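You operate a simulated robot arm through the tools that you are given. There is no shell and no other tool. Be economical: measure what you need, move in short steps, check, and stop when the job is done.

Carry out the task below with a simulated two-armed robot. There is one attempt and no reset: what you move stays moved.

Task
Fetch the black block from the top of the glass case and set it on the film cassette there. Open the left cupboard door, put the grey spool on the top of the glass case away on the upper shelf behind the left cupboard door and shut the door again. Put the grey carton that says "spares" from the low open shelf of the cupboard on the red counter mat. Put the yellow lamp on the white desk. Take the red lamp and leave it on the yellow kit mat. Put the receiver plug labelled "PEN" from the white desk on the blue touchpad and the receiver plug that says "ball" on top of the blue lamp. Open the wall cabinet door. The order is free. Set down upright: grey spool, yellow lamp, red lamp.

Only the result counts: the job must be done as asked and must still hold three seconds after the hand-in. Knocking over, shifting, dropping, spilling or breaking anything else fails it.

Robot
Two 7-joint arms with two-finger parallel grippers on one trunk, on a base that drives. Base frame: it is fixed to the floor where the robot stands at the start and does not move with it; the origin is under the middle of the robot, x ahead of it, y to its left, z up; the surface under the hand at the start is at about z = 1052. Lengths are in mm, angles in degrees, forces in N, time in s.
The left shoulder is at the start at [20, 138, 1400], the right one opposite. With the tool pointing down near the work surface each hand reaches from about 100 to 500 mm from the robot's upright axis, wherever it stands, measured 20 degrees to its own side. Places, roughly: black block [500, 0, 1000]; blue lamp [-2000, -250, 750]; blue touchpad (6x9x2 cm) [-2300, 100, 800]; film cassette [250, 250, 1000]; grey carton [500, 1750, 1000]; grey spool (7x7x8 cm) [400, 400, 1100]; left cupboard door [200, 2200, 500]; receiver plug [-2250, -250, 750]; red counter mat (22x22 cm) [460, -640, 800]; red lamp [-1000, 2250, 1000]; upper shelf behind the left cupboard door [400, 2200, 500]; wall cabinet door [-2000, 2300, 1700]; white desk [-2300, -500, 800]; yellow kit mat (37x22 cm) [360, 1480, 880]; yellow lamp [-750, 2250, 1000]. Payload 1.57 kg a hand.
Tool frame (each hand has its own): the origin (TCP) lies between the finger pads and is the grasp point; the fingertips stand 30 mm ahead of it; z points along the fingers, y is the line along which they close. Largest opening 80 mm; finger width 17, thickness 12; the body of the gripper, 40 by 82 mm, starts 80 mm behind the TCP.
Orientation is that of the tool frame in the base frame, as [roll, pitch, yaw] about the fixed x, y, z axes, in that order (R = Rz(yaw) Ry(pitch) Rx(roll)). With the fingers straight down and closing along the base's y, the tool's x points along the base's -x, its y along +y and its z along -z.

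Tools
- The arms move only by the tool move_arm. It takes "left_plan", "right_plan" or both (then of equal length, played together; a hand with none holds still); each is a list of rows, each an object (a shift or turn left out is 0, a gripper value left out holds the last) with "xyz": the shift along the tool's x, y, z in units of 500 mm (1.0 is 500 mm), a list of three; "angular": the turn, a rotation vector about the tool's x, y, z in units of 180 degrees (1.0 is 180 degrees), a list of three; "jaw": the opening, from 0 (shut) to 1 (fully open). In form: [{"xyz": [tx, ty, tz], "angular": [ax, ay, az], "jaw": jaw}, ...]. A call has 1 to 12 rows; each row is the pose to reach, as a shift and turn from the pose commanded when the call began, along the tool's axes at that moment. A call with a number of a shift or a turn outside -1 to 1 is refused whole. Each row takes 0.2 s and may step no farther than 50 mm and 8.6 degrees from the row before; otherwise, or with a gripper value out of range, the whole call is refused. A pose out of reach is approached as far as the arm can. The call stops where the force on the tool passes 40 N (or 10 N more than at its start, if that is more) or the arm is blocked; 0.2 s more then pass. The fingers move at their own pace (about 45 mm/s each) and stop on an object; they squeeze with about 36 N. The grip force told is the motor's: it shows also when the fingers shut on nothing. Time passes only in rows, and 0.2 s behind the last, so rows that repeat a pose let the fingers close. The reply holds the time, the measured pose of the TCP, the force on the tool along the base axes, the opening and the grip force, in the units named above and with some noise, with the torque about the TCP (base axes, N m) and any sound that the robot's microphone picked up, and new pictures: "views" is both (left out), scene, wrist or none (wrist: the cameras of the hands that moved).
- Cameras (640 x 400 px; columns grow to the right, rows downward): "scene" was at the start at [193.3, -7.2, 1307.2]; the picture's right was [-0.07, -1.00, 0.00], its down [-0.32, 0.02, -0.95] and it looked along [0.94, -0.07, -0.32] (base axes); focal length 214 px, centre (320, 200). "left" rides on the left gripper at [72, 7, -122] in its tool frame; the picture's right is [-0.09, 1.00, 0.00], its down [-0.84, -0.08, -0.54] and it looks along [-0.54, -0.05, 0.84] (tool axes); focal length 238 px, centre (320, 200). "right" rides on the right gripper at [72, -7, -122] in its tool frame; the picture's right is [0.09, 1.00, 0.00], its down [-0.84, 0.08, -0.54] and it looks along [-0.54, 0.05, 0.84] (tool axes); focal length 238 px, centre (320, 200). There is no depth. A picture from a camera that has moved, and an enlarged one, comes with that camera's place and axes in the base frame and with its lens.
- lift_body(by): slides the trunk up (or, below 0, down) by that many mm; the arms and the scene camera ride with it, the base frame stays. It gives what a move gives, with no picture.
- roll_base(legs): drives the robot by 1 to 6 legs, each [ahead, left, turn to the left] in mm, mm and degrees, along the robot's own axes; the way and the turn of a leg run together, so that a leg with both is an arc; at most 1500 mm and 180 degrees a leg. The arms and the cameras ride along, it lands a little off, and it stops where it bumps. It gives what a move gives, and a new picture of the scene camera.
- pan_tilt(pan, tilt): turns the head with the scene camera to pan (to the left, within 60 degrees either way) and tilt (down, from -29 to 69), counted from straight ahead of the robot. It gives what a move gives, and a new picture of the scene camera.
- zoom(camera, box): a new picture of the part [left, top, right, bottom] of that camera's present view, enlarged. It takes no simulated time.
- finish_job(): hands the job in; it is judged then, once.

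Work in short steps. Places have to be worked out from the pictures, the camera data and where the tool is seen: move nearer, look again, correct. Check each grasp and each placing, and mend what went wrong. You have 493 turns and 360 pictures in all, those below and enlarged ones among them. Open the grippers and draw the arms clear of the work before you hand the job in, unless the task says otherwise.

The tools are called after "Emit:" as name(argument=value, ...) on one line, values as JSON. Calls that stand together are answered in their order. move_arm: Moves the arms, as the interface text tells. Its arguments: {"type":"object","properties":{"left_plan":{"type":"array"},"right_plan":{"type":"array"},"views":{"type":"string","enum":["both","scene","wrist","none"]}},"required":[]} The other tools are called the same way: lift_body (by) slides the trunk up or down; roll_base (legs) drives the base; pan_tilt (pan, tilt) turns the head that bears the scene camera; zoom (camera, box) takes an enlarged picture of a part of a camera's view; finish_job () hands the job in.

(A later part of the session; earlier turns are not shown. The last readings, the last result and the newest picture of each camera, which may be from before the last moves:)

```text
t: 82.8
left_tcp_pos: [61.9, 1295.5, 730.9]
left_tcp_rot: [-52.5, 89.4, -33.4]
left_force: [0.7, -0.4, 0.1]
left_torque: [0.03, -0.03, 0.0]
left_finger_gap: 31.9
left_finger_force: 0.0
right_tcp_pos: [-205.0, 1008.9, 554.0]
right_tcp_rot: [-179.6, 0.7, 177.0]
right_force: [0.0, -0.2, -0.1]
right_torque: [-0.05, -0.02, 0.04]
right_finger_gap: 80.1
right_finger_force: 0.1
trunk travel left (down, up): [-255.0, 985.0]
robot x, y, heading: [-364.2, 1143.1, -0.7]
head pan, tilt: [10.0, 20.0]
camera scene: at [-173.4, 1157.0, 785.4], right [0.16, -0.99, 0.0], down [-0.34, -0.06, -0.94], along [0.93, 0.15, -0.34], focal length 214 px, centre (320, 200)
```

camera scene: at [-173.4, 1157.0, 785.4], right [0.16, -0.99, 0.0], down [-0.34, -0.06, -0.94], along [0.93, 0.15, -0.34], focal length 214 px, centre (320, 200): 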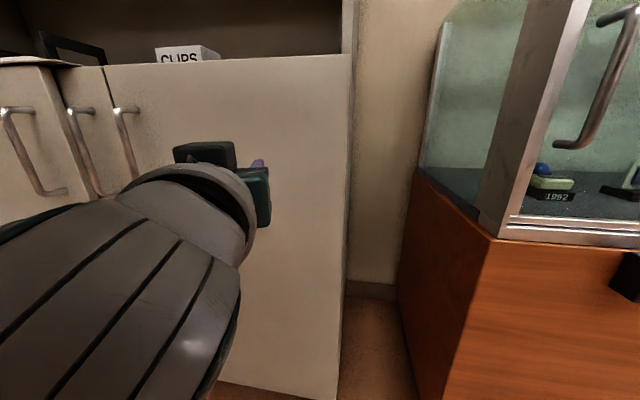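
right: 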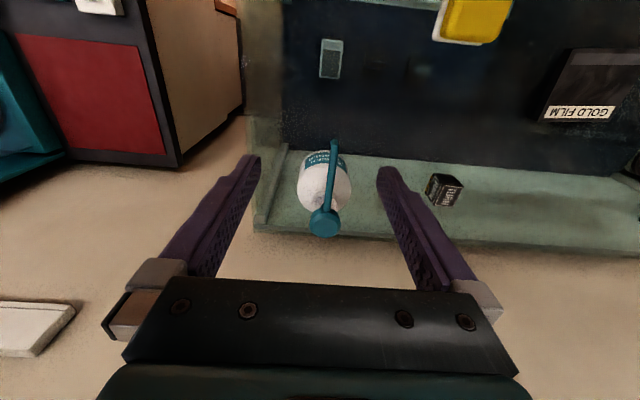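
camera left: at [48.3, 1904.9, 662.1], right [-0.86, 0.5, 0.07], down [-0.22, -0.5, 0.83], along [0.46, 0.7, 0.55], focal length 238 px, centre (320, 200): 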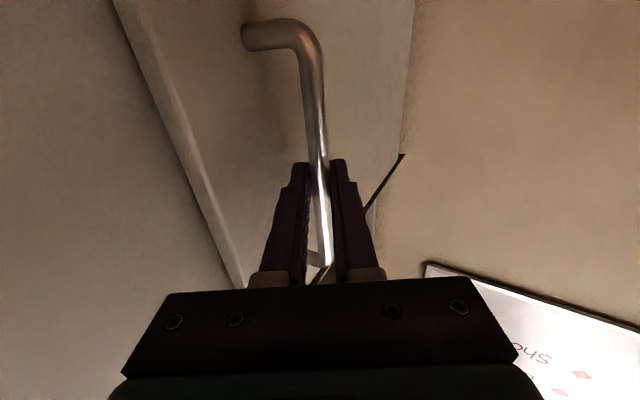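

Now look into the opened compartment while the trunk is low: back off 100 mm and drive left.

Emit:
roll_base(legs=[[-100, 0, 0], [0, 650, 0]])

Emit:
pan_tilt(pan=40, tilt=15)

```text
t: 87.2
left_tcp_pos: [-38.0, 1952.8, 731.8]
left_tcp_rot: [-45.4, 89.5, -25.5]
left_force: [-0.3, -1.2, -0.7]
left_torque: [-0.03, 0.01, 0.02]
left_finger_gap: 31.8
left_finger_force: 0.0
right_tcp_pos: [-300.3, 1662.7, 553.8]
right_tcp_rot: [-179.7, 0.7, 177.8]
right_force: [0.2, 1.0, 0.2]
right_torque: [-0.03, -0.06, 0.03]
right_finger_gap: 80.0
right_finger_force: 0.1
trunk travel left (down, up): [-255.0, 985.0]
robot x, y, heading: [-463.8, 1798.1, 0.1]
head pan, tilt: [10.0, 20.0]
camera scene: at [-271.0, 1812.8, 785.4], right [0.17, -0.98, 0.0], down [-0.34, -0.06, -0.94], along [0.93, 0.16, -0.34], focal length 214 px, centre (320, 200)
```

scene: 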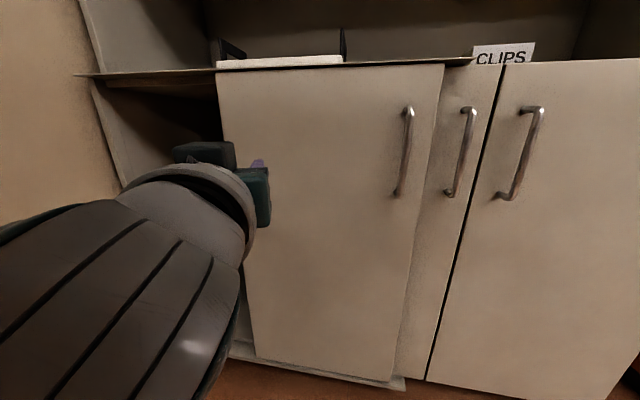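

```text
t: 88.1
left_tcp_pos: [-38.7, 1953.6, 732.2]
left_tcp_rot: [-38.5, 89.4, -18.9]
left_force: [-0.5, -0.7, 0.2]
left_torque: [0.0, 0.0, 0.02]
left_finger_gap: 31.8
left_finger_force: 0.1
right_tcp_pos: [-300.0, 1662.1, 554.4]
right_tcp_rot: [-179.5, 0.6, 177.7]
right_force: [-0.4, 0.3, -1.0]
right_torque: [0.0, 0.01, 0.02]
right_finger_gap: 80.1
right_finger_force: 0.0
trunk travel left (down, up): [-255.0, 985.0]
robot x, y, heading: [-466.4, 1797.8, -0.2]
head pan, tilt: [40.0, 15.0]
camera scene: at [-291.0, 1856.6, 793.5], right [0.64, -0.77, 0.0], down [-0.2, -0.17, -0.97], along [0.74, 0.62, -0.26], focal length 214 px, centre (320, 200)
```

scene: 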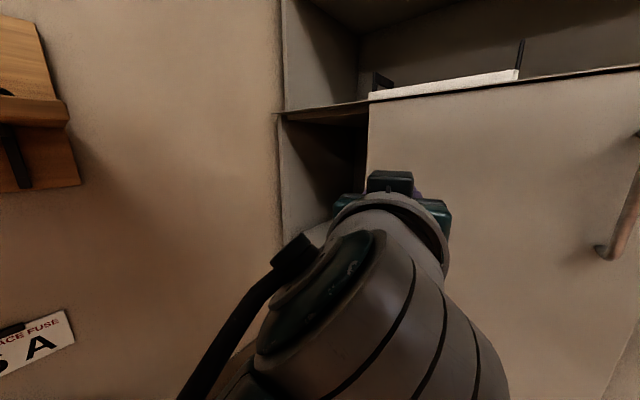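

The arm blocks the view; lower the left hand 250 mm and look again.

Emit:
move_arm(left_plan=[{"xyz": [0.09, 0, -0.04]}, {"xyz": [0.18, 0, -0.08]}, {"xyz": [0.27, 0, -0.08]}, {"xyz": [0.36, 0, -0.08]}, {"xyz": [0.45, 0, -0.08]}, {"xyz": [0.52, 0, -0.08]}], views="scene")

```text
t: 89.5
left_tcp_pos: [-71.9, 1934.5, 473.7]
left_tcp_rot: [-47.6, 88.8, -28.1]
left_force: [0.9, -0.3, -0.1]
left_torque: [0.01, 0.01, 0.03]
left_finger_gap: 31.7
left_finger_force: 0.0
right_tcp_pos: [-297.2, 1660.8, 555.6]
right_tcp_rot: [-179.4, 0.7, 177.7]
right_force: [0.2, 0.0, 0.3]
right_torque: [0.05, 0.03, -0.01]
right_finger_gap: 80.0
right_finger_force: 0.0
trunk travel left (down, up): [-255.0, 985.0]
robot x, y, heading: [-463.4, 1801.6, -0.1]
head pan, tilt: [40.0, 15.0]
camera scene: at [-289.5, 1855.0, 793.6], right [0.64, -0.77, 0.0], down [-0.2, -0.17, -0.97], along [0.74, 0.62, -0.26], focal length 214 px, centre (320, 200)
```

scene: 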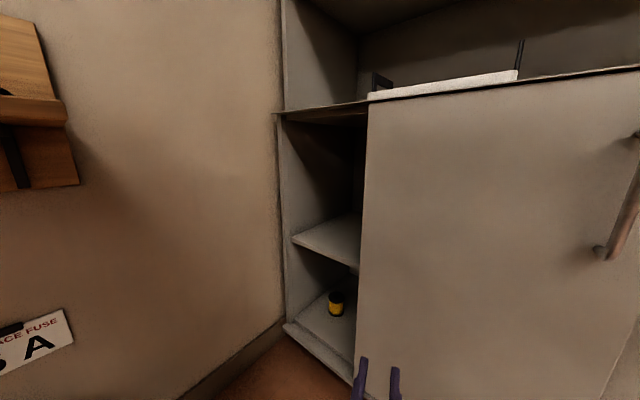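

Upper shelf is empty at z≈455, front ≈x 190, opening y≈2090–2400. Now fetch the spool: drive right 1600 mm clear of the wall shelf, then raise the trunk.

Emit:
roll_base(legs=[[0, -1500, 0], [0, -100, 0]])

Emit:
lift_body(by=400)

Emit:
lift_body(by=90)

```text
t: 97.7
left_tcp_pos: [-88.5, 345.7, 472.6]
left_tcp_rot: [-38.6, 89.5, -20.0]
left_force: [0.0, -0.8, -0.2]
left_torque: [-0.01, -0.02, 0.01]
left_finger_gap: 32.0
left_finger_force: 0.0
right_tcp_pos: [-320.1, 74.8, 553.9]
right_tcp_rot: [-179.6, 0.6, 176.7]
right_force: [0.0, -0.2, 1.1]
right_torque: [0.01, 0.03, 0.01]
right_finger_gap: 80.0
right_finger_force: 0.0
trunk travel left (down, up): [-255.0, 985.0]
robot x, y, heading: [-483.1, 209.0, -1.1]
head pan, tilt: [40.0, 15.0]
camera scene: at [-308.4, 268.3, 793.5], right [0.63, -0.78, 0.0], down [-0.2, -0.16, -0.97], along [0.75, 0.61, -0.26], focal length 214 px, centre (320, 200)
```

scene: 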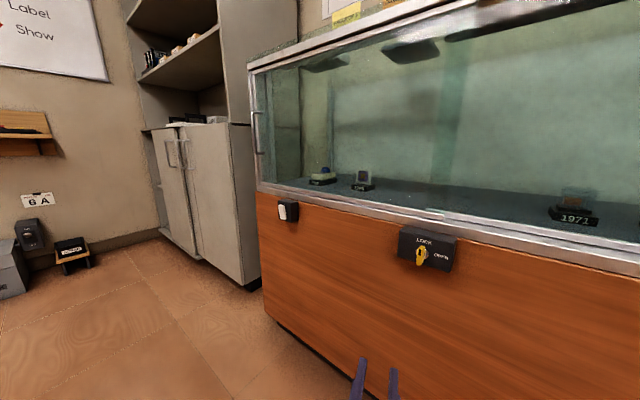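

```text
t: 101.5
left_tcp_pos: [-91.0, 346.0, 872.1]
left_tcp_rot: [-41.1, 89.6, -22.3]
left_force: [0.8, -0.2, 0.9]
left_torque: [0.04, 0.01, 0.01]
left_finger_gap: 32.1
left_finger_force: 0.0
right_tcp_pos: [-320.6, 74.3, 954.3]
right_tcp_rot: [-179.6, 0.8, 176.8]
right_force: [1.0, 0.0, -0.3]
right_torque: [0.02, 0.01, -0.02]
right_finger_gap: 79.7
right_finger_force: 0.1
trunk travel left (down, up): [-655.0, 585.0]
robot x, y, heading: [-481.8, 208.6, -1.0]
head pan, tilt: [40.0, 15.0]
```

```text
t: 102.7
left_tcp_pos: [-90.1, 346.0, 961.2]
left_tcp_rot: [-41.0, 89.5, -22.2]
left_force: [0.8, -0.4, 0.0]
left_torque: [-0.01, -0.02, 0.02]
left_finger_gap: 32.2
left_finger_force: 0.1
right_tcp_pos: [-321.4, 73.7, 1043.1]
right_tcp_rot: [-179.6, 0.8, 176.7]
right_force: [-0.1, 0.5, -0.1]
right_torque: [0.0, -0.05, -0.01]
right_finger_gap: 80.0
right_finger_force: 0.0
trunk travel left (down, up): [-745.0, 495.0]
robot x, y, heading: [-487.3, 210.6, -1.0]
head pan, tilt: [40.0, 15.0]
```

Raise the left hand to z≈1200, square its heading and open the jaws.

Emit:
move_arm(left_plan=[{"xyz": [-0.09, 0, 0], "angular": [0.03, 0, 0], "jaw": 1}, {"xyz": [-0.18, 0, 0], "angular": [0.06, 0, 0]}, {"xyz": [-0.27, 0, 0], "angular": [0.09, 0, 0]}, {"xyz": [-0.36, 0, 0], "angular": [0.104, 0, 0]}, {"xyz": [-0.44, 0, 0], "angular": [0.104, 0, 0]}, {"xyz": [-0.48, 0, 0], "angular": [0.104, 0, 0]}], views="none")

Emit:
move_arm(left_plan=[{"angular": [0, 0.045, 0]}, {"angular": [0, 0.09, 0]}, {"angular": [0, 0.135, 0]}, {"angular": [0, 0.18, 0]}, {"angular": [0, 0.222, 0]}, {"angular": [0, 0.222, 0]}], views="none")

Emit:
roll_base(legs=[[300, 0, 1]])

Emit:
zoom(camera="left", box=[0, 0, 640, 400])

```text
t: 104.1
left_tcp_pos: [-92.9, 345.9, 1202.2]
left_tcp_rot: [-22.0, 89.6, -22.0]
left_force: [1.0, -0.8, 0.1]
left_torque: [0.0, 0.03, 0.02]
left_finger_gap: 79.9
left_finger_force: 0.2
right_tcp_pos: [-320.2, 73.2, 1043.8]
right_tcp_rot: [-179.5, 0.7, 176.7]
right_force: [-0.1, 0.7, -0.9]
right_torque: [0.01, 0.0, -0.01]
right_finger_gap: 80.0
right_finger_force: 0.1
trunk travel left (down, up): [-745.0, 495.0]
robot x, y, heading: [-483.4, 212.4, -1.2]
head pan, tilt: [40.0, 15.0]
```

```text
t: 105.5
left_tcp_pos: [-91.2, 346.4, 1201.3]
left_tcp_rot: [-179.7, 50.5, -179.9]
left_force: [-0.5, 0.1, 0.4]
left_torque: [0.0, -0.01, -0.02]
left_finger_gap: 79.9
left_finger_force: 0.0
right_tcp_pos: [-321.3, 73.7, 1044.2]
right_tcp_rot: [-179.5, 0.6, 176.7]
right_force: [-0.1, -0.1, -0.4]
right_torque: [0.01, -0.03, 0.0]
right_finger_gap: 79.8
right_finger_force: 0.0
trunk travel left (down, up): [-745.0, 495.0]
robot x, y, heading: [-481.2, 214.1, -1.4]
head pan, tilt: [40.0, 15.0]
```

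```text
t: 107.6
left_tcp_pos: [204.9, 347.6, 1201.1]
left_tcp_rot: [-179.8, 50.6, -179.2]
left_force: [-0.4, -0.2, 0.0]
left_torque: [0.01, 0.03, -0.01]
left_finger_gap: 80.2
left_finger_force: 0.0
right_tcp_pos: [-20.3, 71.8, 1044.3]
right_tcp_rot: [-179.6, 0.6, 177.4]
right_force: [-0.5, -1.4, 0.4]
right_torque: [-0.02, 0.01, 0.03]
right_finger_gap: 80.2
right_finger_force: 0.0
trunk travel left (down, up): [-745.0, 495.0]
robot x, y, heading: [-179.9, 209.4, -0.1]
head pan, tilt: [40.0, 15.0]
camera scene: at [-9.7, 266.0, 1283.5], right [0.64, -0.77, 0.0], down [-0.2, -0.16, -0.97], along [0.74, 0.62, -0.26], focal length 214 px, centre (320, 200)
```

scene: 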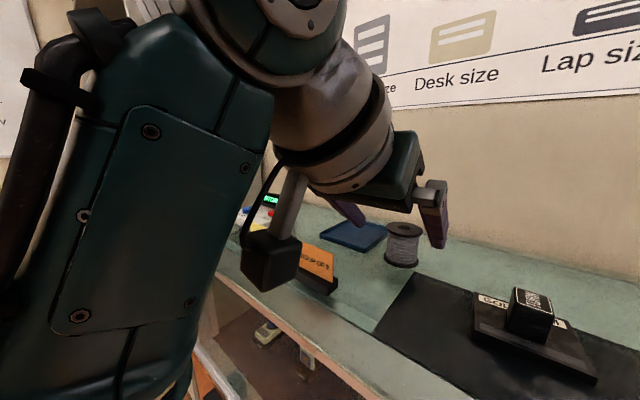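

```text
1.00 times, centred on (320, 200) of left (not enlarged: the box is as wide or as high as the picture)
camera zoom: at [65.8, 352.4, 1224.6], right [0.05, 1.0, 0.07], down [0.11, -0.07, 0.99], along [0.99, -0.04, -0.12], focal length 238 px, centre (320, 200)
```

zoom: 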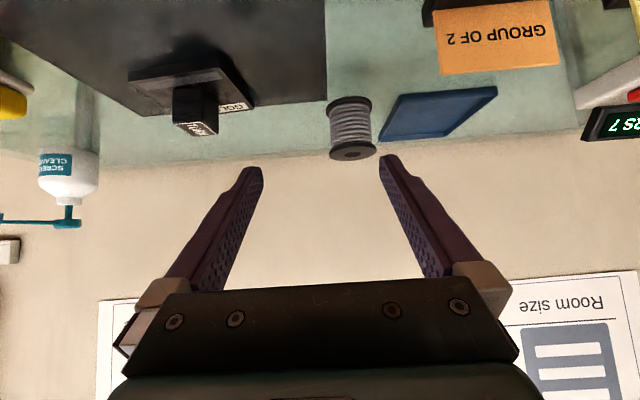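

Spool centre ≈[388, 391, 1092]. Move base 130 mm forward, hand then goes to a pre-grasp 100 mm back along the tilted approach.

Emit:
roll_base(legs=[[130, 0, 0]])

Emit:
move_arm(left_plan=[{"xyz": [0.05, 0.045, 0.0]}, {"xyz": [0.097, 0.087, 0.017]}, {"xyz": [0.097, 0.087, 0.017]}], views="both")

```text
t: 108.9
left_tcp_pos: [335.3, 347.3, 1201.6]
left_tcp_rot: [-179.7, 50.5, -179.1]
left_force: [-0.1, 0.4, -0.2]
left_torque: [0.03, 0.0, -0.02]
left_finger_gap: 80.0
left_finger_force: 0.0
right_tcp_pos: [112.2, 71.9, 1044.7]
right_tcp_rot: [-179.6, 0.5, 177.3]
right_force: [0.8, -0.7, -0.4]
right_torque: [-0.01, -0.01, -0.01]
right_finger_gap: 80.0
right_finger_force: 0.1
trunk travel left (down, up): [-745.0, 495.0]
robot x, y, heading: [-55.1, 207.5, -0.4]
head pan, tilt: [40.0, 15.0]
camera scene: at [121.5, 265.3, 1283.5], right [0.64, -0.77, 0.0], down [-0.2, -0.17, -0.97], along [0.74, 0.62, -0.26], focal length 214 px, centre (320, 200)
```

scene: 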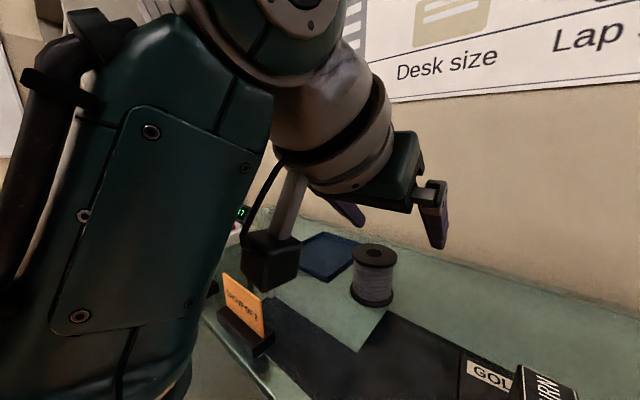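

```text
t: 109.7
left_tcp_pos: [312.4, 391.7, 1156.7]
left_tcp_rot: [-179.8, 50.6, -179.1]
left_force: [-0.1, 0.5, 0.2]
left_torque: [0.01, -0.02, -0.01]
left_finger_gap: 79.9
left_finger_force: 0.1
right_tcp_pos: [111.7, 71.0, 1045.0]
right_tcp_rot: [-179.6, 0.6, 177.4]
right_force: [0.2, -0.2, 0.2]
right_torque: [-0.02, 0.01, 0.02]
right_finger_gap: 80.1
right_finger_force: 0.0
trunk travel left (down, up): [-745.0, 495.0]
robot x, y, heading: [-51.1, 209.1, -0.4]
head pan, tilt: [40.0, 15.0]
camera scene: at [121.5, 265.4, 1283.5], right [0.64, -0.77, 0.0], down [-0.2, -0.17, -0.97], along [0.74, 0.62, -0.26], focal length 214 px, centre (320, 200)
camera left: at [172.1, 395.9, 1179.5], right [0.05, 1.0, 0.07], down [0.11, -0.07, 0.99], along [0.99, -0.04, -0.12], focal length 238 px, centre (320, 200)
```

scene: 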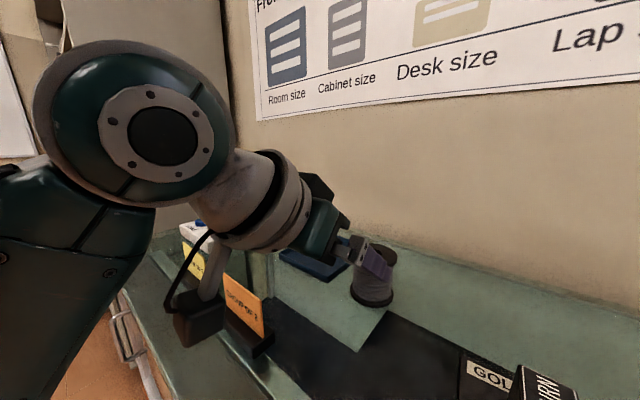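
left: 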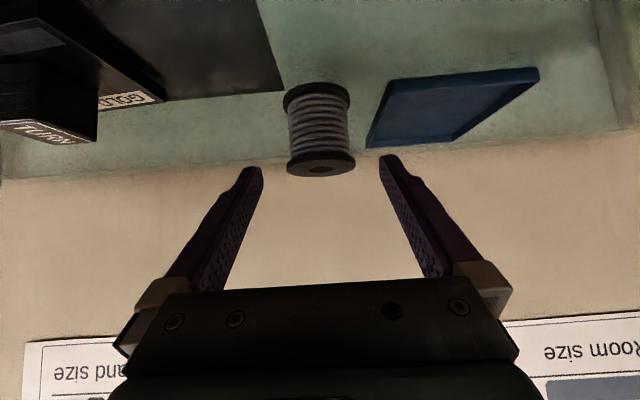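

Path looks clear (sign base ends at y≈436). Advance onto the spool (centre ≈[378, 391]) and grip.

Emit:
move_arm(left_plan=[{"xyz": [0.004, 0, 0.06]}, {"xyz": [0.008, 0, 0.12]}, {"xyz": [0.012, -0.001, 0.18]}, {"xyz": [0.012, -0.001, 0.18]}], views="both")

```text
t: 110.7
left_tcp_pos: [377.3, 390.5, 1096.8]
left_tcp_rot: [-179.7, 50.5, -179.1]
left_force: [0.2, 0.6, -0.4]
left_torque: [0.01, 0.01, 0.01]
left_finger_gap: 80.0
left_finger_force: 0.1
right_tcp_pos: [111.8, 71.1, 1043.6]
right_tcp_rot: [-179.6, 0.6, 177.4]
right_force: [0.1, 0.5, -0.1]
right_torque: [-0.01, 0.01, 0.0]
right_finger_gap: 80.1
right_finger_force: 0.0
trunk travel left (down, up): [-745.0, 495.0]
robot x, y, heading: [-51.5, 207.7, -0.4]
head pan, tilt: [40.0, 15.0]
camera scene: at [121.5, 265.3, 1283.5], right [0.64, -0.77, 0.0], down [-0.2, -0.17, -0.97], along [0.74, 0.62, -0.26], focal length 214 px, centre (320, 200)
camera left: at [237.1, 395.2, 1118.3], right [0.05, 1.0, 0.07], down [0.12, -0.07, 0.99], along [0.99, -0.04, -0.12], focal length 238 px, centre (320, 200)
```

scene: 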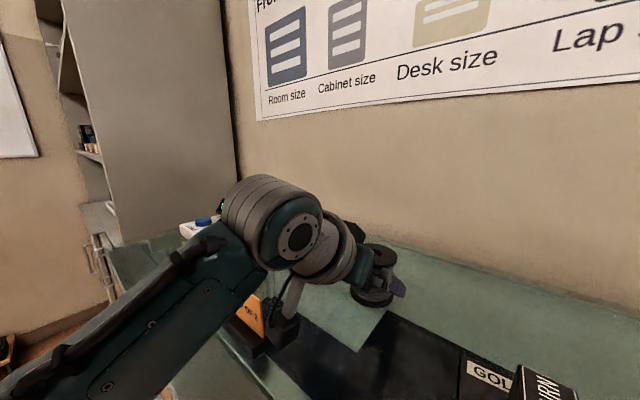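
left: 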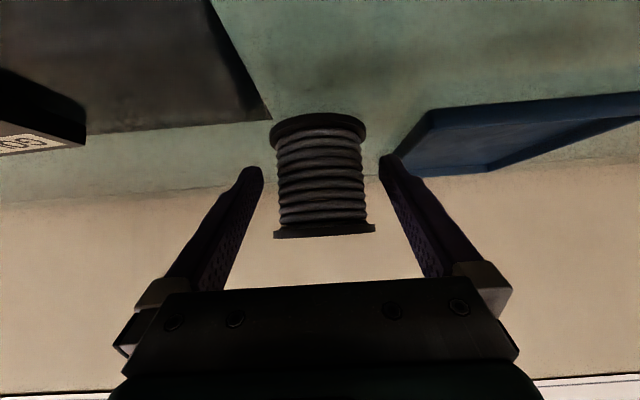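

Flange widths say the spool is a bit further (x≈404, centre z≈1085); advance ~22 mm more, slightly lower, then close.

Emit:
move_arm(left_plan=[{"xyz": [-0.018, 0, 0.042]}, {"xyz": [-0.018, 0, 0.042]}, {"xyz": [-0.018, 0, 0.042], "jaw": 0.5}, {"xyz": [-0.018, 0, 0.042], "jaw": 0.5}, {"xyz": [-0.018, 0, 0.042], "jaw": 0.5}], views="wrist")

```text
t: 111.9
left_tcp_pos: [398.1, 390.1, 1090.9]
left_tcp_rot: [-179.7, 50.5, -179.0]
left_force: [0.5, -0.4, -0.1]
left_torque: [-0.02, -0.07, -0.04]
left_finger_gap: 58.6
left_finger_force: 28.3
right_tcp_pos: [112.0, 72.1, 1045.1]
right_tcp_rot: [-179.6, 0.6, 177.4]
right_force: [-0.5, 0.3, 0.4]
right_torque: [0.0, -0.06, 0.02]
right_finger_gap: 80.3
right_finger_force: 0.0
trunk travel left (down, up): [-745.0, 495.0]
robot x, y, heading: [-48.4, 205.6, -0.1]
head pan, tilt: [40.0, 15.0]
camera left: at [258.8, 395.6, 1113.6], right [0.05, 1.0, 0.07], down [0.11, -0.07, 0.99], along [0.99, -0.04, -0.12], focal length 238 px, centre (320, 200)
```

left: 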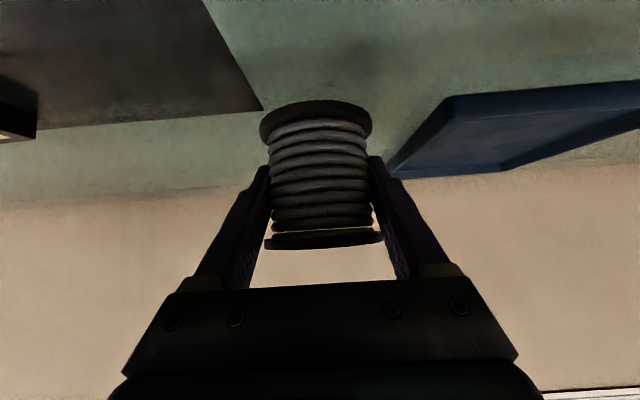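

Gripped at 58.6 mm around the core (bottom is 39 mm under the TCP). Lift straight up.

Emit:
move_arm(left_plan=[{"xyz": [-0.03, 0, -0.025]}, {"xyz": [-0.1, 0, -0.082]}, {"xyz": [-0.17, 0, -0.14]}, {"xyz": [-0.24, 0, -0.2]}, {"xyz": [-0.24, 0, -0.2]}], views="both")

```text
t: 113.1
left_tcp_pos: [399.5, 389.8, 1247.8]
left_tcp_rot: [-179.7, 50.4, -179.1]
left_force: [-0.8, -0.5, -4.0]
left_torque: [0.04, -0.02, 0.0]
left_finger_gap: 58.4
left_finger_force: 36.3
right_tcp_pos: [111.4, 72.6, 1044.1]
right_tcp_rot: [-179.6, 0.6, 177.4]
right_force: [0.0, 0.1, -1.3]
right_torque: [-0.02, 0.0, -0.02]
right_finger_gap: 79.9
right_finger_force: 0.0
trunk travel left (down, up): [-745.0, 495.0]
robot x, y, heading: [-49.0, 207.8, -0.3]
head pan, tilt: [40.0, 15.0]
camera scene: at [121.3, 265.3, 1283.4], right [0.64, -0.77, 0.0], down [-0.2, -0.17, -0.97], along [0.74, 0.62, -0.26], focal length 214 px, centre (320, 200)
camera left: at [259.4, 394.6, 1270.0], right [0.05, 1.0, 0.07], down [0.12, -0.07, 0.99], along [0.99, -0.04, -0.12], focal length 238 px, centre (320, 200)
```

scene: 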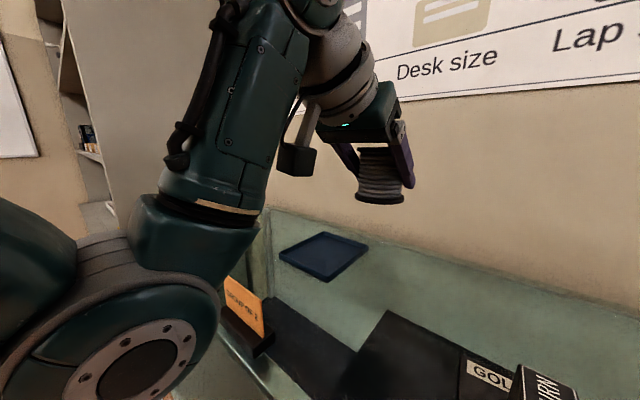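
left: 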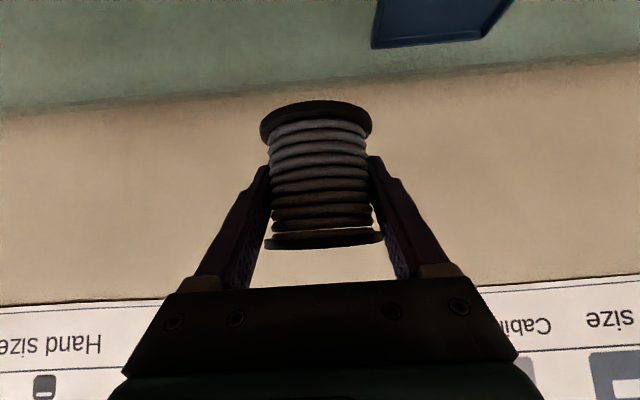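

Spool held well. Back away, lower the trunk 620 mm (far from the wall shelf), then drive to the cupboard.

Emit:
roll_base(legs=[[-400, 0, 0]])

Emit:
lift_body(by=-400)

Emit:
lift_body(by=-220)

Emit:
roll_base(legs=[[0, 1400, 0]])

```text
t: 115.5
left_tcp_pos: [5.0, 394.1, 1247.6]
left_tcp_rot: [-179.7, 50.4, -178.7]
left_force: [0.0, 0.4, -3.5]
left_torque: [-0.01, 0.04, 0.02]
left_finger_gap: 58.3
left_finger_force: 36.5
right_tcp_pos: [-281.3, 73.7, 1044.9]
right_tcp_rot: [-179.6, 0.6, 177.6]
right_force: [-0.6, 0.7, 0.6]
right_torque: [-0.02, -0.04, 0.0]
right_finger_gap: 80.3
right_finger_force: 0.1
trunk travel left (down, up): [-745.0, 495.0]
robot x, y, heading: [-443.9, 211.0, -0.3]
head pan, tilt: [40.0, 15.0]
camera scene: at [-272.6, 267.5, 1283.4], right [0.64, -0.77, 0.0], down [-0.2, -0.17, -0.97], along [0.74, 0.62, -0.26], focal length 214 px, centre (320, 200)
```

scene: 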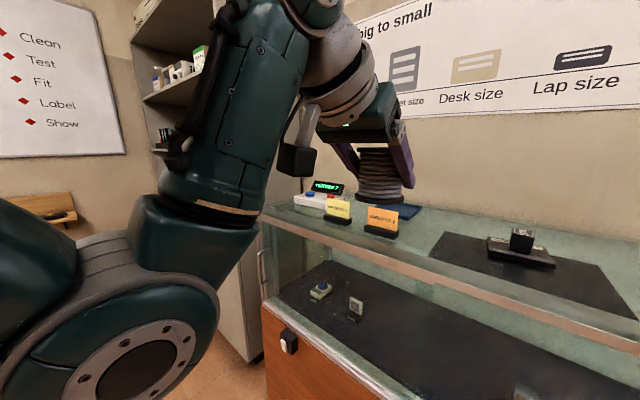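

```text
t: 119.4
left_tcp_pos: [4.9, 393.0, 846.4]
left_tcp_rot: [-179.7, 50.5, -178.9]
left_force: [0.0, -0.4, -4.2]
left_torque: [0.0, 0.01, 0.0]
left_finger_gap: 58.2
left_finger_force: 35.9
right_tcp_pos: [-280.7, 73.0, 644.3]
right_tcp_rot: [-179.6, 0.6, 177.7]
right_force: [0.1, 0.6, 0.2]
right_torque: [0.04, 0.03, 0.0]
right_finger_gap: 80.1
right_finger_force: 0.1
trunk travel left (down, up): [-345.0, 895.0]
robot x, y, heading: [-442.0, 206.3, -0.4]
head pan, tilt: [40.0, 15.0]
```

```text
t: 121.7
left_tcp_pos: [4.0, 394.9, 626.3]
left_tcp_rot: [-179.7, 50.5, -178.8]
left_force: [-1.0, 0.6, -4.5]
left_torque: [-0.01, 0.02, 0.03]
left_finger_gap: 58.2
left_finger_force: 35.9
right_tcp_pos: [-281.6, 72.7, 425.0]
right_tcp_rot: [-179.6, 0.6, 177.6]
right_force: [0.3, 0.6, 0.4]
right_torque: [0.0, 0.03, -0.02]
right_finger_gap: 80.1
right_finger_force: 0.2
trunk travel left (down, up): [-125.0, 1115.0]
robot x, y, heading: [-446.7, 209.5, -0.0]
head pan, tilt: [40.0, 15.0]
```

```text
t: 128.7
left_tcp_pos: [2.9, 1794.6, 626.6]
left_tcp_rot: [-179.7, 50.4, -178.6]
left_force: [-0.7, 0.0, -4.3]
left_torque: [-0.03, -0.01, -0.01]
left_finger_gap: 58.4
left_finger_force: 36.0
right_tcp_pos: [-282.4, 1472.6, 424.4]
right_tcp_rot: [-179.6, 0.6, 177.9]
right_force: [-0.3, 0.5, 0.2]
right_torque: [-0.01, 0.01, -0.02]
right_finger_gap: 79.7
right_finger_force: 0.0
trunk travel left (down, up): [-125.0, 1115.0]
robot x, y, heading: [-446.6, 1607.8, 0.4]
head pan, tilt: [40.0, 15.0]
camera scene: at [-274.0, 1666.9, 663.4], right [0.64, -0.76, 0.0], down [-0.2, -0.17, -0.97], along [0.74, 0.62, -0.26], focal length 214 px, centre (320, 200)
```

scene: 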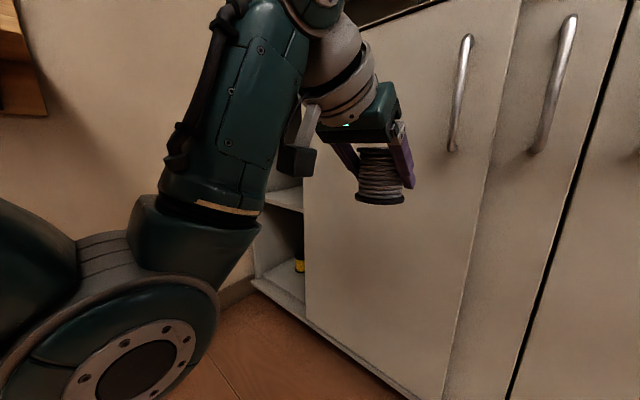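

Turn 20° left and drive diagonally so the hand faces the opening without nearing the wall shelf.

Emit:
roll_base(legs=[[0, 0, 20], [251, 170, 0]])

Emit:
zoom(camera="left", box=[0, 0, 640, 400])

```text
t: 131.8
left_tcp_pos: [130.8, 2150.8, 632.9]
left_tcp_rot: [-178.0, 51.6, -158.6]
left_force: [0.2, -0.1, -3.9]
left_torque: [-0.01, 0.04, 0.03]
left_finger_gap: 58.4
left_finger_force: 36.5
right_tcp_pos: [-30.2, 1754.7, 431.5]
right_tcp_rot: [-178.7, 2.2, -163.2]
right_force: [0.3, -0.7, -0.5]
right_torque: [0.01, 0.03, -0.01]
right_finger_gap: 79.9
right_finger_force: 0.1
trunk travel left (down, up): [-125.0, 1115.0]
robot x, y, heading: [-270.7, 1842.9, 19.1]
head pan, tilt: [40.0, 15.0]
stopped in leg 2: the robot was blocked; the commanded pose is now the measured one
camera scene: at [-92.8, 1942.3, 666.7], right [0.86, -0.52, 0.03], down [-0.1, -0.23, -0.97], along [0.51, 0.83, -0.25], focal length 214 px, centre (320, 200)
```

scene: 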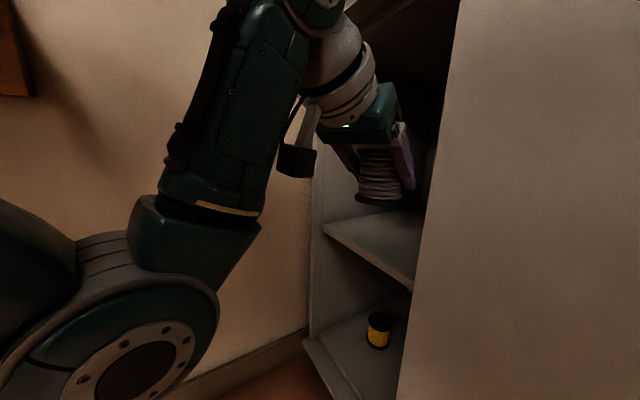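

```text
1.00 times, centred on (320, 200) of left (not enlarged: the box is as wide or as high as the picture)
camera zoom: at [-4.7, 2109.8, 653.6], right [-0.29, 0.96, 0.05], down [0.11, -0.02, 0.99], along [0.95, 0.29, -0.1], focal length 238 px, centre (320, 200)
```

zoom: 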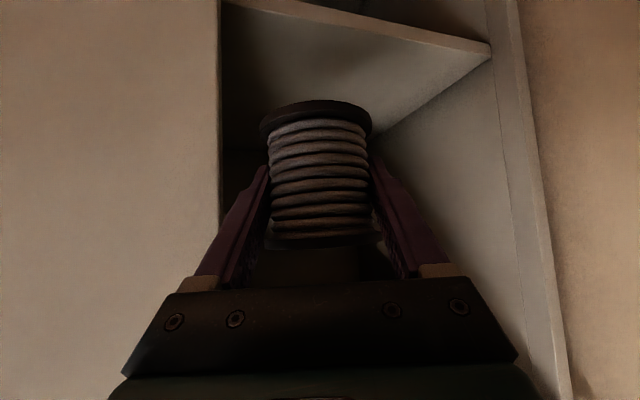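

The base tilted slightly: the elbow probably touched the wall. Back off ~80 mm and right 60 mm to clear.

Emit:
roll_base(legs=[[-90, 0, 0], [0, -60, 0]])

Emit:
pan_tilt(pan=60, tilt=25)

```text
t: 133.4
left_tcp_pos: [19.5, 2081.4, 625.8]
left_tcp_rot: [-179.9, 50.3, -159.6]
left_force: [-0.5, 0.3, -4.0]
left_torque: [0.0, -0.03, 0.0]
left_finger_gap: 58.4
left_finger_force: 36.3
right_tcp_pos: [-143.1, 1683.6, 423.1]
right_tcp_rot: [-179.8, 0.7, -162.9]
right_force: [-0.1, -0.3, 0.4]
right_torque: [-0.01, -0.02, 0.01]
right_finger_gap: 80.1
right_finger_force: 0.1
trunk travel left (down, up): [-125.0, 1115.0]
robot x, y, heading: [-340.2, 1753.9, 19.7]
head pan, tilt: [40.0, 15.0]
camera scene: at [-200.0, 1869.7, 663.5], right [0.86, -0.51, 0.0], down [-0.13, -0.22, -0.97], along [0.49, 0.83, -0.26], focal length 214 px, centre (320, 200)
```

scene: 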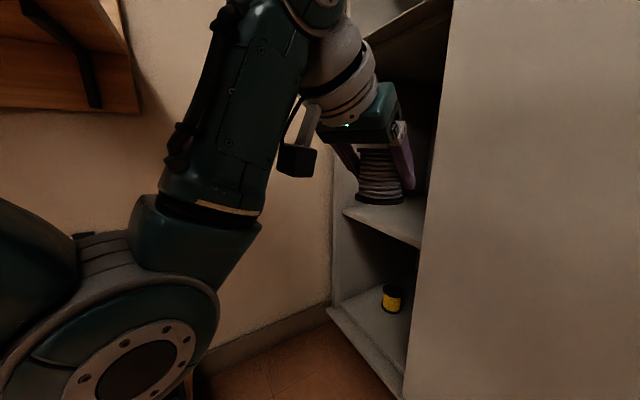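

```text
t: 134.3
left_tcp_pos: [21.5, 2077.9, 625.3]
left_tcp_rot: [-179.7, 50.4, -159.3]
left_force: [-0.3, 0.3, -3.9]
left_torque: [0.02, 0.03, -0.02]
left_finger_gap: 58.2
left_finger_force: 36.0
right_tcp_pos: [-141.3, 1680.4, 423.2]
right_tcp_rot: [-179.6, 0.7, -162.8]
right_force: [-0.2, 0.9, 0.3]
right_torque: [0.03, 0.0, 0.0]
right_finger_gap: 80.0
right_finger_force: 0.1
trunk travel left (down, up): [-125.0, 1115.0]
robot x, y, heading: [-341.4, 1754.9, 19.2]
head pan, tilt: [60.0, 25.0]
camera scene: at [-229.0, 1877.1, 647.2], right [0.98, -0.18, 0.0], down [-0.08, -0.42, -0.91], along [0.17, 0.89, -0.42], focal length 214 px, centre (320, 200)
```

scene: 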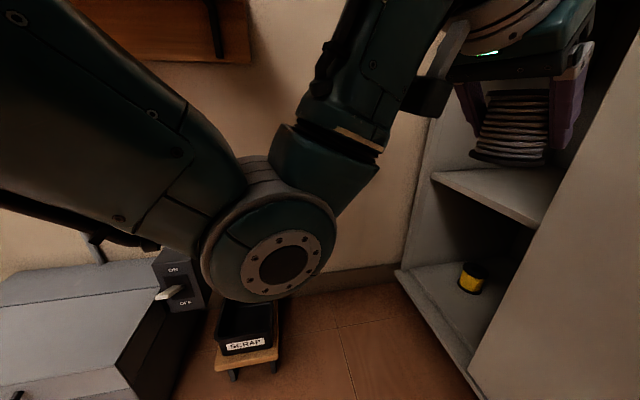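

To find what blocked the base, look at the right arm and the floor to the right.

Emit:
pan_tilt(pan=-45, tilt=40)

Emit:
pan_tilt(pan=10, tilt=65)

```text
t: 136.1
left_tcp_pos: [21.0, 2078.6, 626.8]
left_tcp_rot: [-179.7, 50.3, -159.3]
left_force: [1.2, 0.0, -4.9]
left_torque: [-0.03, 0.03, 0.0]
left_finger_gap: 58.4
left_finger_force: 35.7
right_tcp_pos: [-142.7, 1681.6, 424.6]
right_tcp_rot: [-179.6, 0.7, -162.9]
right_force: [0.5, 0.0, -0.6]
right_torque: [-0.04, -0.01, 0.03]
right_finger_gap: 79.9
right_finger_force: 0.0
trunk travel left (down, up): [-125.0, 1115.0]
robot x, y, heading: [-340.9, 1750.9, 19.2]
head pan, tilt: [-45.0, 40.0]
camera scene: at [-169.4, 1750.2, 623.9], right [-0.43, -0.9, 0.0], down [-0.58, 0.28, -0.77], along [0.69, -0.33, -0.64], focal length 214 px, centre (320, 200)
```

scene: 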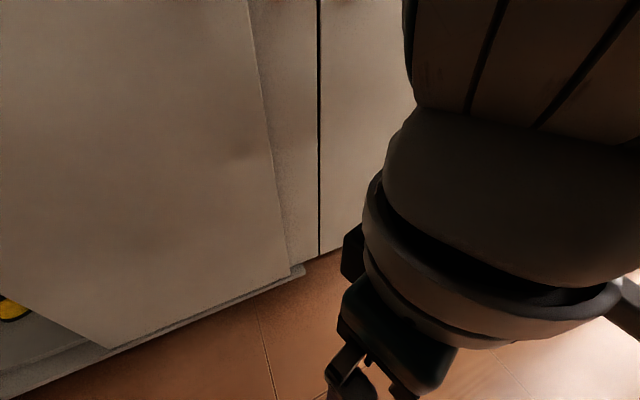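

```text
t: 137.3
left_tcp_pos: [21.8, 2077.7, 626.3]
left_tcp_rot: [-179.6, 50.3, -159.3]
left_force: [-0.4, 0.6, -4.1]
left_torque: [0.02, 0.04, 0.02]
left_finger_gap: 58.4
left_finger_force: 36.2
right_tcp_pos: [-143.1, 1681.9, 424.2]
right_tcp_rot: [-179.6, 0.7, -162.8]
right_force: [-0.6, -0.2, -0.8]
right_torque: [-0.01, -0.03, 0.01]
right_finger_gap: 79.9
right_finger_force: 0.1
trunk travel left (down, up): [-125.0, 1115.0]
robot x, y, heading: [-339.1, 1753.6, 19.5]
head pan, tilt: [10.0, 65.0]
camera scene: at [-193.0, 1816.2, 591.6], right [0.49, -0.87, 0.0], down [-0.79, -0.44, -0.42], along [0.37, 0.21, -0.91], focal length 214 px, centre (320, 200)
```

scene: 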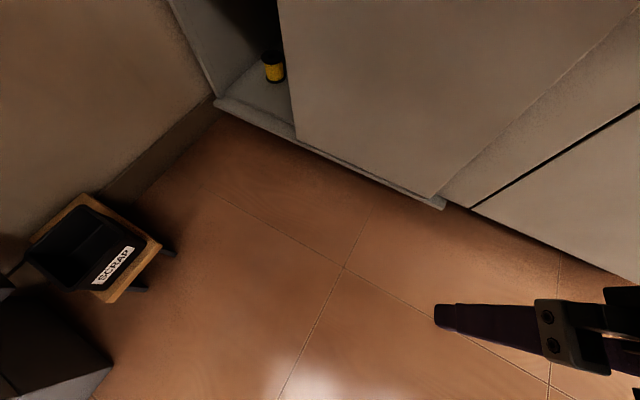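

The right-hand TCP was ~142 mm short of a cupboard surface in both bumps, so the tucked right elbow (sticking forward) is what bumps. Move the right hand out to the right side and look.

Emit:
move_arm(right_plan=[{"xyz": [0, -0.09, 0]}, {"xyz": [0, -0.18, 0]}, {"xyz": [0, -0.27, 0]}, {"xyz": [0, -0.36, 0]}, {"xyz": [0, -0.45, 0]}, {"xyz": [0, -0.5, 0]}], views="none")

Emit:
pan_tilt(pan=-50, tilt=15)

```text
t: 138.7
left_tcp_pos: [22.2, 2079.7, 625.8]
left_tcp_rot: [-179.7, 50.3, -159.3]
left_force: [-0.1, 0.4, -2.9]
left_torque: [0.05, 0.01, -0.01]
left_finger_gap: 58.1
left_finger_force: 35.6
right_tcp_pos: [-70.0, 1443.6, 426.2]
right_tcp_rot: [-179.6, 0.7, -162.8]
right_force: [-0.8, -0.5, 0.7]
right_torque: [-0.01, 0.0, 0.01]
right_finger_gap: 80.0
right_finger_force: 0.1
right hand out of reach, approached as far as the arm can: row 1, 2, 3
trunk travel left (down, up): [-125.0, 1115.0]
robot x, y, heading: [-337.4, 1754.3, 19.3]
head pan, tilt: [10.0, 65.0]
```

```text
t: 140.0
left_tcp_pos: [21.0, 2078.8, 625.9]
left_tcp_rot: [-179.6, 50.3, -159.3]
left_force: [-0.3, 0.4, -3.8]
left_torque: [0.01, 0.0, -0.01]
left_finger_gap: 58.2
left_finger_force: 35.8
right_tcp_pos: [-71.0, 1443.6, 427.0]
right_tcp_rot: [-179.5, 0.8, -162.9]
right_force: [0.1, -0.2, 0.8]
right_torque: [-0.01, -0.01, 0.03]
right_finger_gap: 80.0
right_finger_force: 0.1
trunk travel left (down, up): [-125.0, 1115.0]
robot x, y, heading: [-338.2, 1751.8, 19.6]
head pan, tilt: [-50.0, 15.0]
camera scene: at [-165.7, 1739.4, 663.4], right [-0.51, -0.86, 0.0], down [-0.22, 0.13, -0.97], along [0.83, -0.49, -0.26], focal length 214 px, centre (320, 200)
```

scene: 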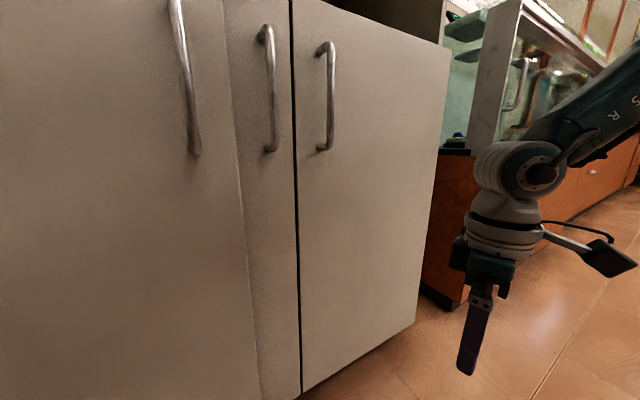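

Right arm is now clear of the cupboard. Drive forward so the spool comes to the opening at ≈[159, 2167].

Emit:
roll_base(legs=[[159, 37, 0]])

Emit:
pan_tilt(pan=45, tilt=15)

Emit:
zoom(camera="left", box=[0, 0, 640, 400])

```text
t: 141.5
left_tcp_pos: [156.9, 2165.3, 625.5]
left_tcp_rot: [-179.7, 50.3, -159.3]
left_force: [0.3, 0.1, -3.7]
left_torque: [0.0, 0.02, 0.02]
left_finger_gap: 58.3
left_finger_force: 36.3
right_tcp_pos: [64.8, 1529.8, 427.0]
right_tcp_rot: [-179.6, 0.6, -162.8]
right_force: [-0.7, 0.2, 0.0]
right_torque: [-0.01, 0.01, -0.02]
right_finger_gap: 80.2
right_finger_force: 0.1
trunk travel left (down, up): [-125.0, 1115.0]
robot x, y, heading: [-207.3, 1839.9, 19.5]
head pan, tilt: [-50.0, 15.0]
camera scene: at [-30.3, 1825.6, 663.4], right [-0.51, -0.86, 0.0], down [-0.22, 0.13, -0.97], along [0.83, -0.49, -0.26], focal length 214 px, centre (320, 200)
```

scene: 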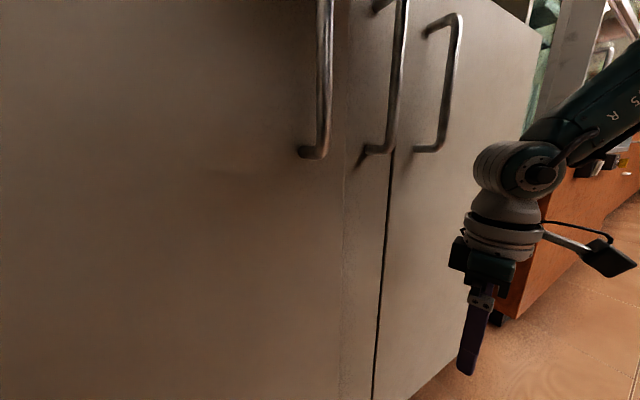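

```text
t: 143.2
left_tcp_pos: [156.8, 2165.4, 625.0]
left_tcp_rot: [-179.7, 50.4, -159.4]
left_force: [-0.3, 0.4, -4.2]
left_torque: [-0.01, 0.01, 0.03]
left_finger_gap: 58.2
left_finger_force: 36.5
right_tcp_pos: [65.2, 1530.3, 425.7]
right_tcp_rot: [-179.6, 0.8, -162.8]
right_force: [-0.6, 0.0, 0.4]
right_torque: [-0.02, 0.02, 0.0]
right_finger_gap: 80.0
right_finger_force: 0.1
trunk travel left (down, up): [-125.0, 1115.0]
robot x, y, heading: [-204.6, 1840.9, 19.5]
head pan, tilt: [45.0, 15.0]
camera scene: at [-70.2, 1958.0, 663.4], right [0.9, -0.43, 0.0], down [-0.11, -0.23, -0.97], along [0.42, 0.87, -0.26], focal length 214 px, centre (320, 200)
```

scene: 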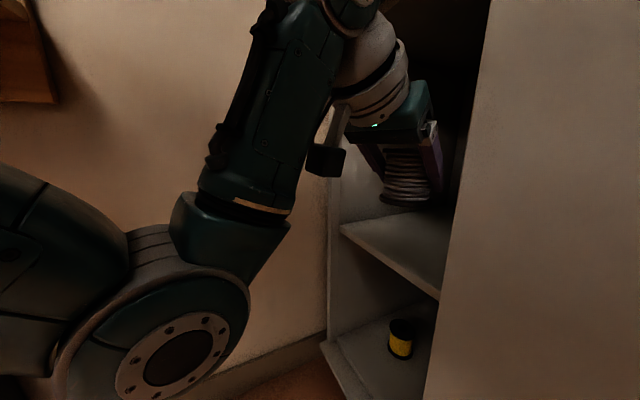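

```text
1.00 times, centred on (320, 200) of left (not enlarged: the box is as wide or as high as the picture)
camera zoom: at [23.4, 2122.6, 649.3], right [-0.29, 0.95, 0.07], down [0.14, -0.03, 0.99], along [0.95, 0.3, -0.12], focal length 238 px, centre (320, 200)
```

zoom: 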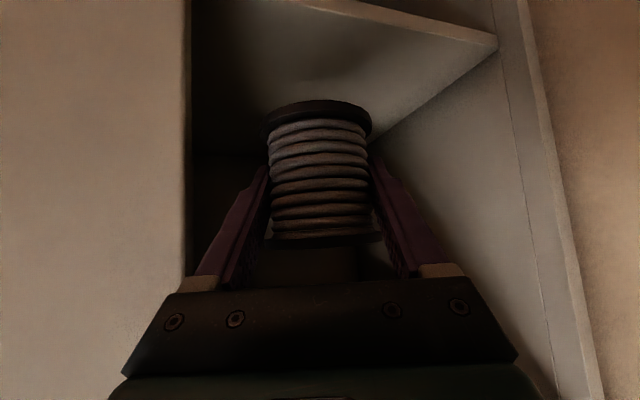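

Shelf front is x≈193, top z≈455. Move the spool in over the shelf to about [262, 2215, 560].

Emit:
move_arm(left_plan=[{"xyz": [-0.016, 0.005, 0.065]}, {"xyz": [-0.03, 0.01, 0.13]}, {"xyz": [-0.04, 0.015, 0.2]}, {"xyz": [-0.048, 0.02, 0.261]}, {"xyz": [-0.048, 0.02, 0.261]}], views="both")

```text
t: 144.4
left_tcp_pos: [261.3, 2214.7, 562.4]
left_tcp_rot: [-179.6, 50.3, -159.4]
left_force: [0.6, -0.1, -4.0]
left_torque: [0.02, -0.01, 0.0]
left_finger_gap: 58.2
left_finger_force: 36.3
right_tcp_pos: [63.9, 1531.1, 425.9]
right_tcp_rot: [-179.5, 0.6, -162.8]
right_force: [1.4, 0.6, -0.7]
right_torque: [-0.02, -0.03, 0.03]
right_finger_gap: 79.8
right_finger_force: 0.1
trunk travel left (down, up): [-125.0, 1115.0]
robot x, y, heading: [-206.1, 1842.3, 19.4]
head pan, tilt: [45.0, 15.0]
camera scene: at [-70.7, 1957.8, 663.4], right [0.9, -0.43, 0.0], down [-0.11, -0.23, -0.97], along [0.42, 0.87, -0.26], focal length 214 px, centre (320, 200)
camera left: at [127.3, 2171.3, 584.8], right [-0.29, 0.95, 0.07], down [0.14, -0.03, 0.99], along [0.95, 0.3, -0.12], focal length 238 px, centre (320, 200)
```

scene: 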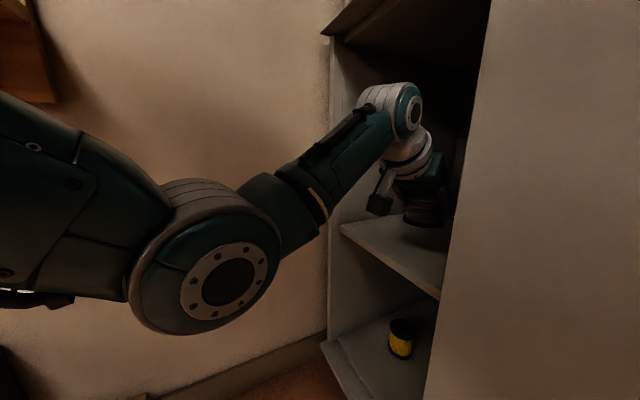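
left: 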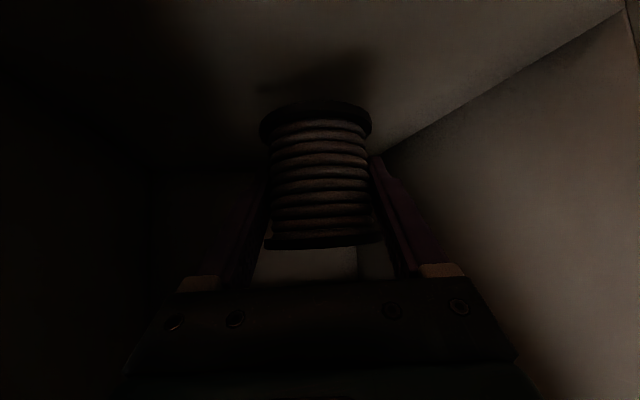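

Lower 58 mm straight down.

Emit:
move_arm(left_plan=[{"xyz": [0.031, 0, 0.025]}, {"xyz": [0.062, 0, 0.051]}, {"xyz": [0.089, 0, 0.074]}, {"xyz": [0.089, 0, 0.074]}], views="scene")

```text
t: 145.4
left_tcp_pos: [262.4, 2213.6, 504.2]
left_tcp_rot: [-179.6, 50.4, -159.4]
left_force: [-0.3, 0.0, -3.4]
left_torque: [-0.01, 0.03, -0.01]
left_finger_gap: 58.4
left_finger_force: 36.2
right_tcp_pos: [64.4, 1530.6, 425.9]
right_tcp_rot: [-179.5, 0.7, -162.8]
right_force: [0.1, 0.3, 0.6]
right_torque: [-0.01, -0.02, 0.01]
right_finger_gap: 80.0
right_finger_force: 0.1
trunk travel left (down, up): [-125.0, 1115.0]
robot x, y, heading: [-203.3, 1841.3, 19.4]
head pan, tilt: [45.0, 15.0]
camera scene: at [-70.3, 1958.0, 663.4], right [0.9, -0.43, 0.0], down [-0.11, -0.23, -0.97], along [0.42, 0.87, -0.26], focal length 214 px, centre (320, 200)
```

scene: 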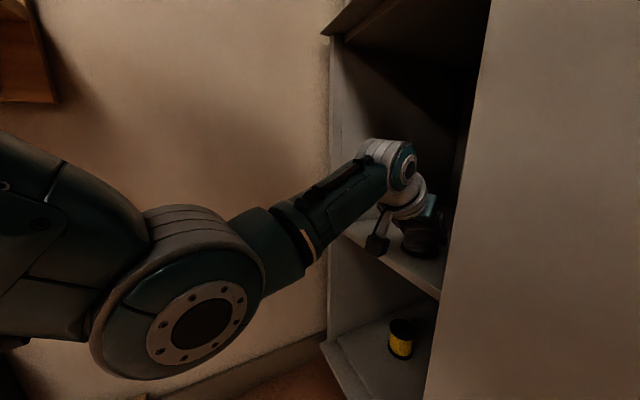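

Emit:
move_arm(left_plan=[{"xyz": [0.0046, 0, 0.0038]}, {"xyz": [0.0092, 0, 0.0076]}], views="none")

```text
t: 146.0
left_tcp_pos: [262.2, 2214.2, 498.2]
left_tcp_rot: [-179.6, 50.5, -159.4]
left_force: [-1.9, -1.2, 2.8]
left_torque: [0.2, 0.17, 0.08]
left_finger_gap: 58.2
left_finger_force: 35.7
right_tcp_pos: [64.8, 1530.3, 426.7]
right_tcp_rot: [-179.6, 0.6, -162.9]
right_force: [0.2, -1.4, 0.6]
right_torque: [-0.02, 0.06, -0.05]
right_finger_gap: 80.2
right_finger_force: 0.0
trunk travel left (down, up): [-125.0, 1115.0]
robot x, y, heading: [-204.0, 1844.3, 19.5]
head pan, tilt: [45.0, 15.0]
```

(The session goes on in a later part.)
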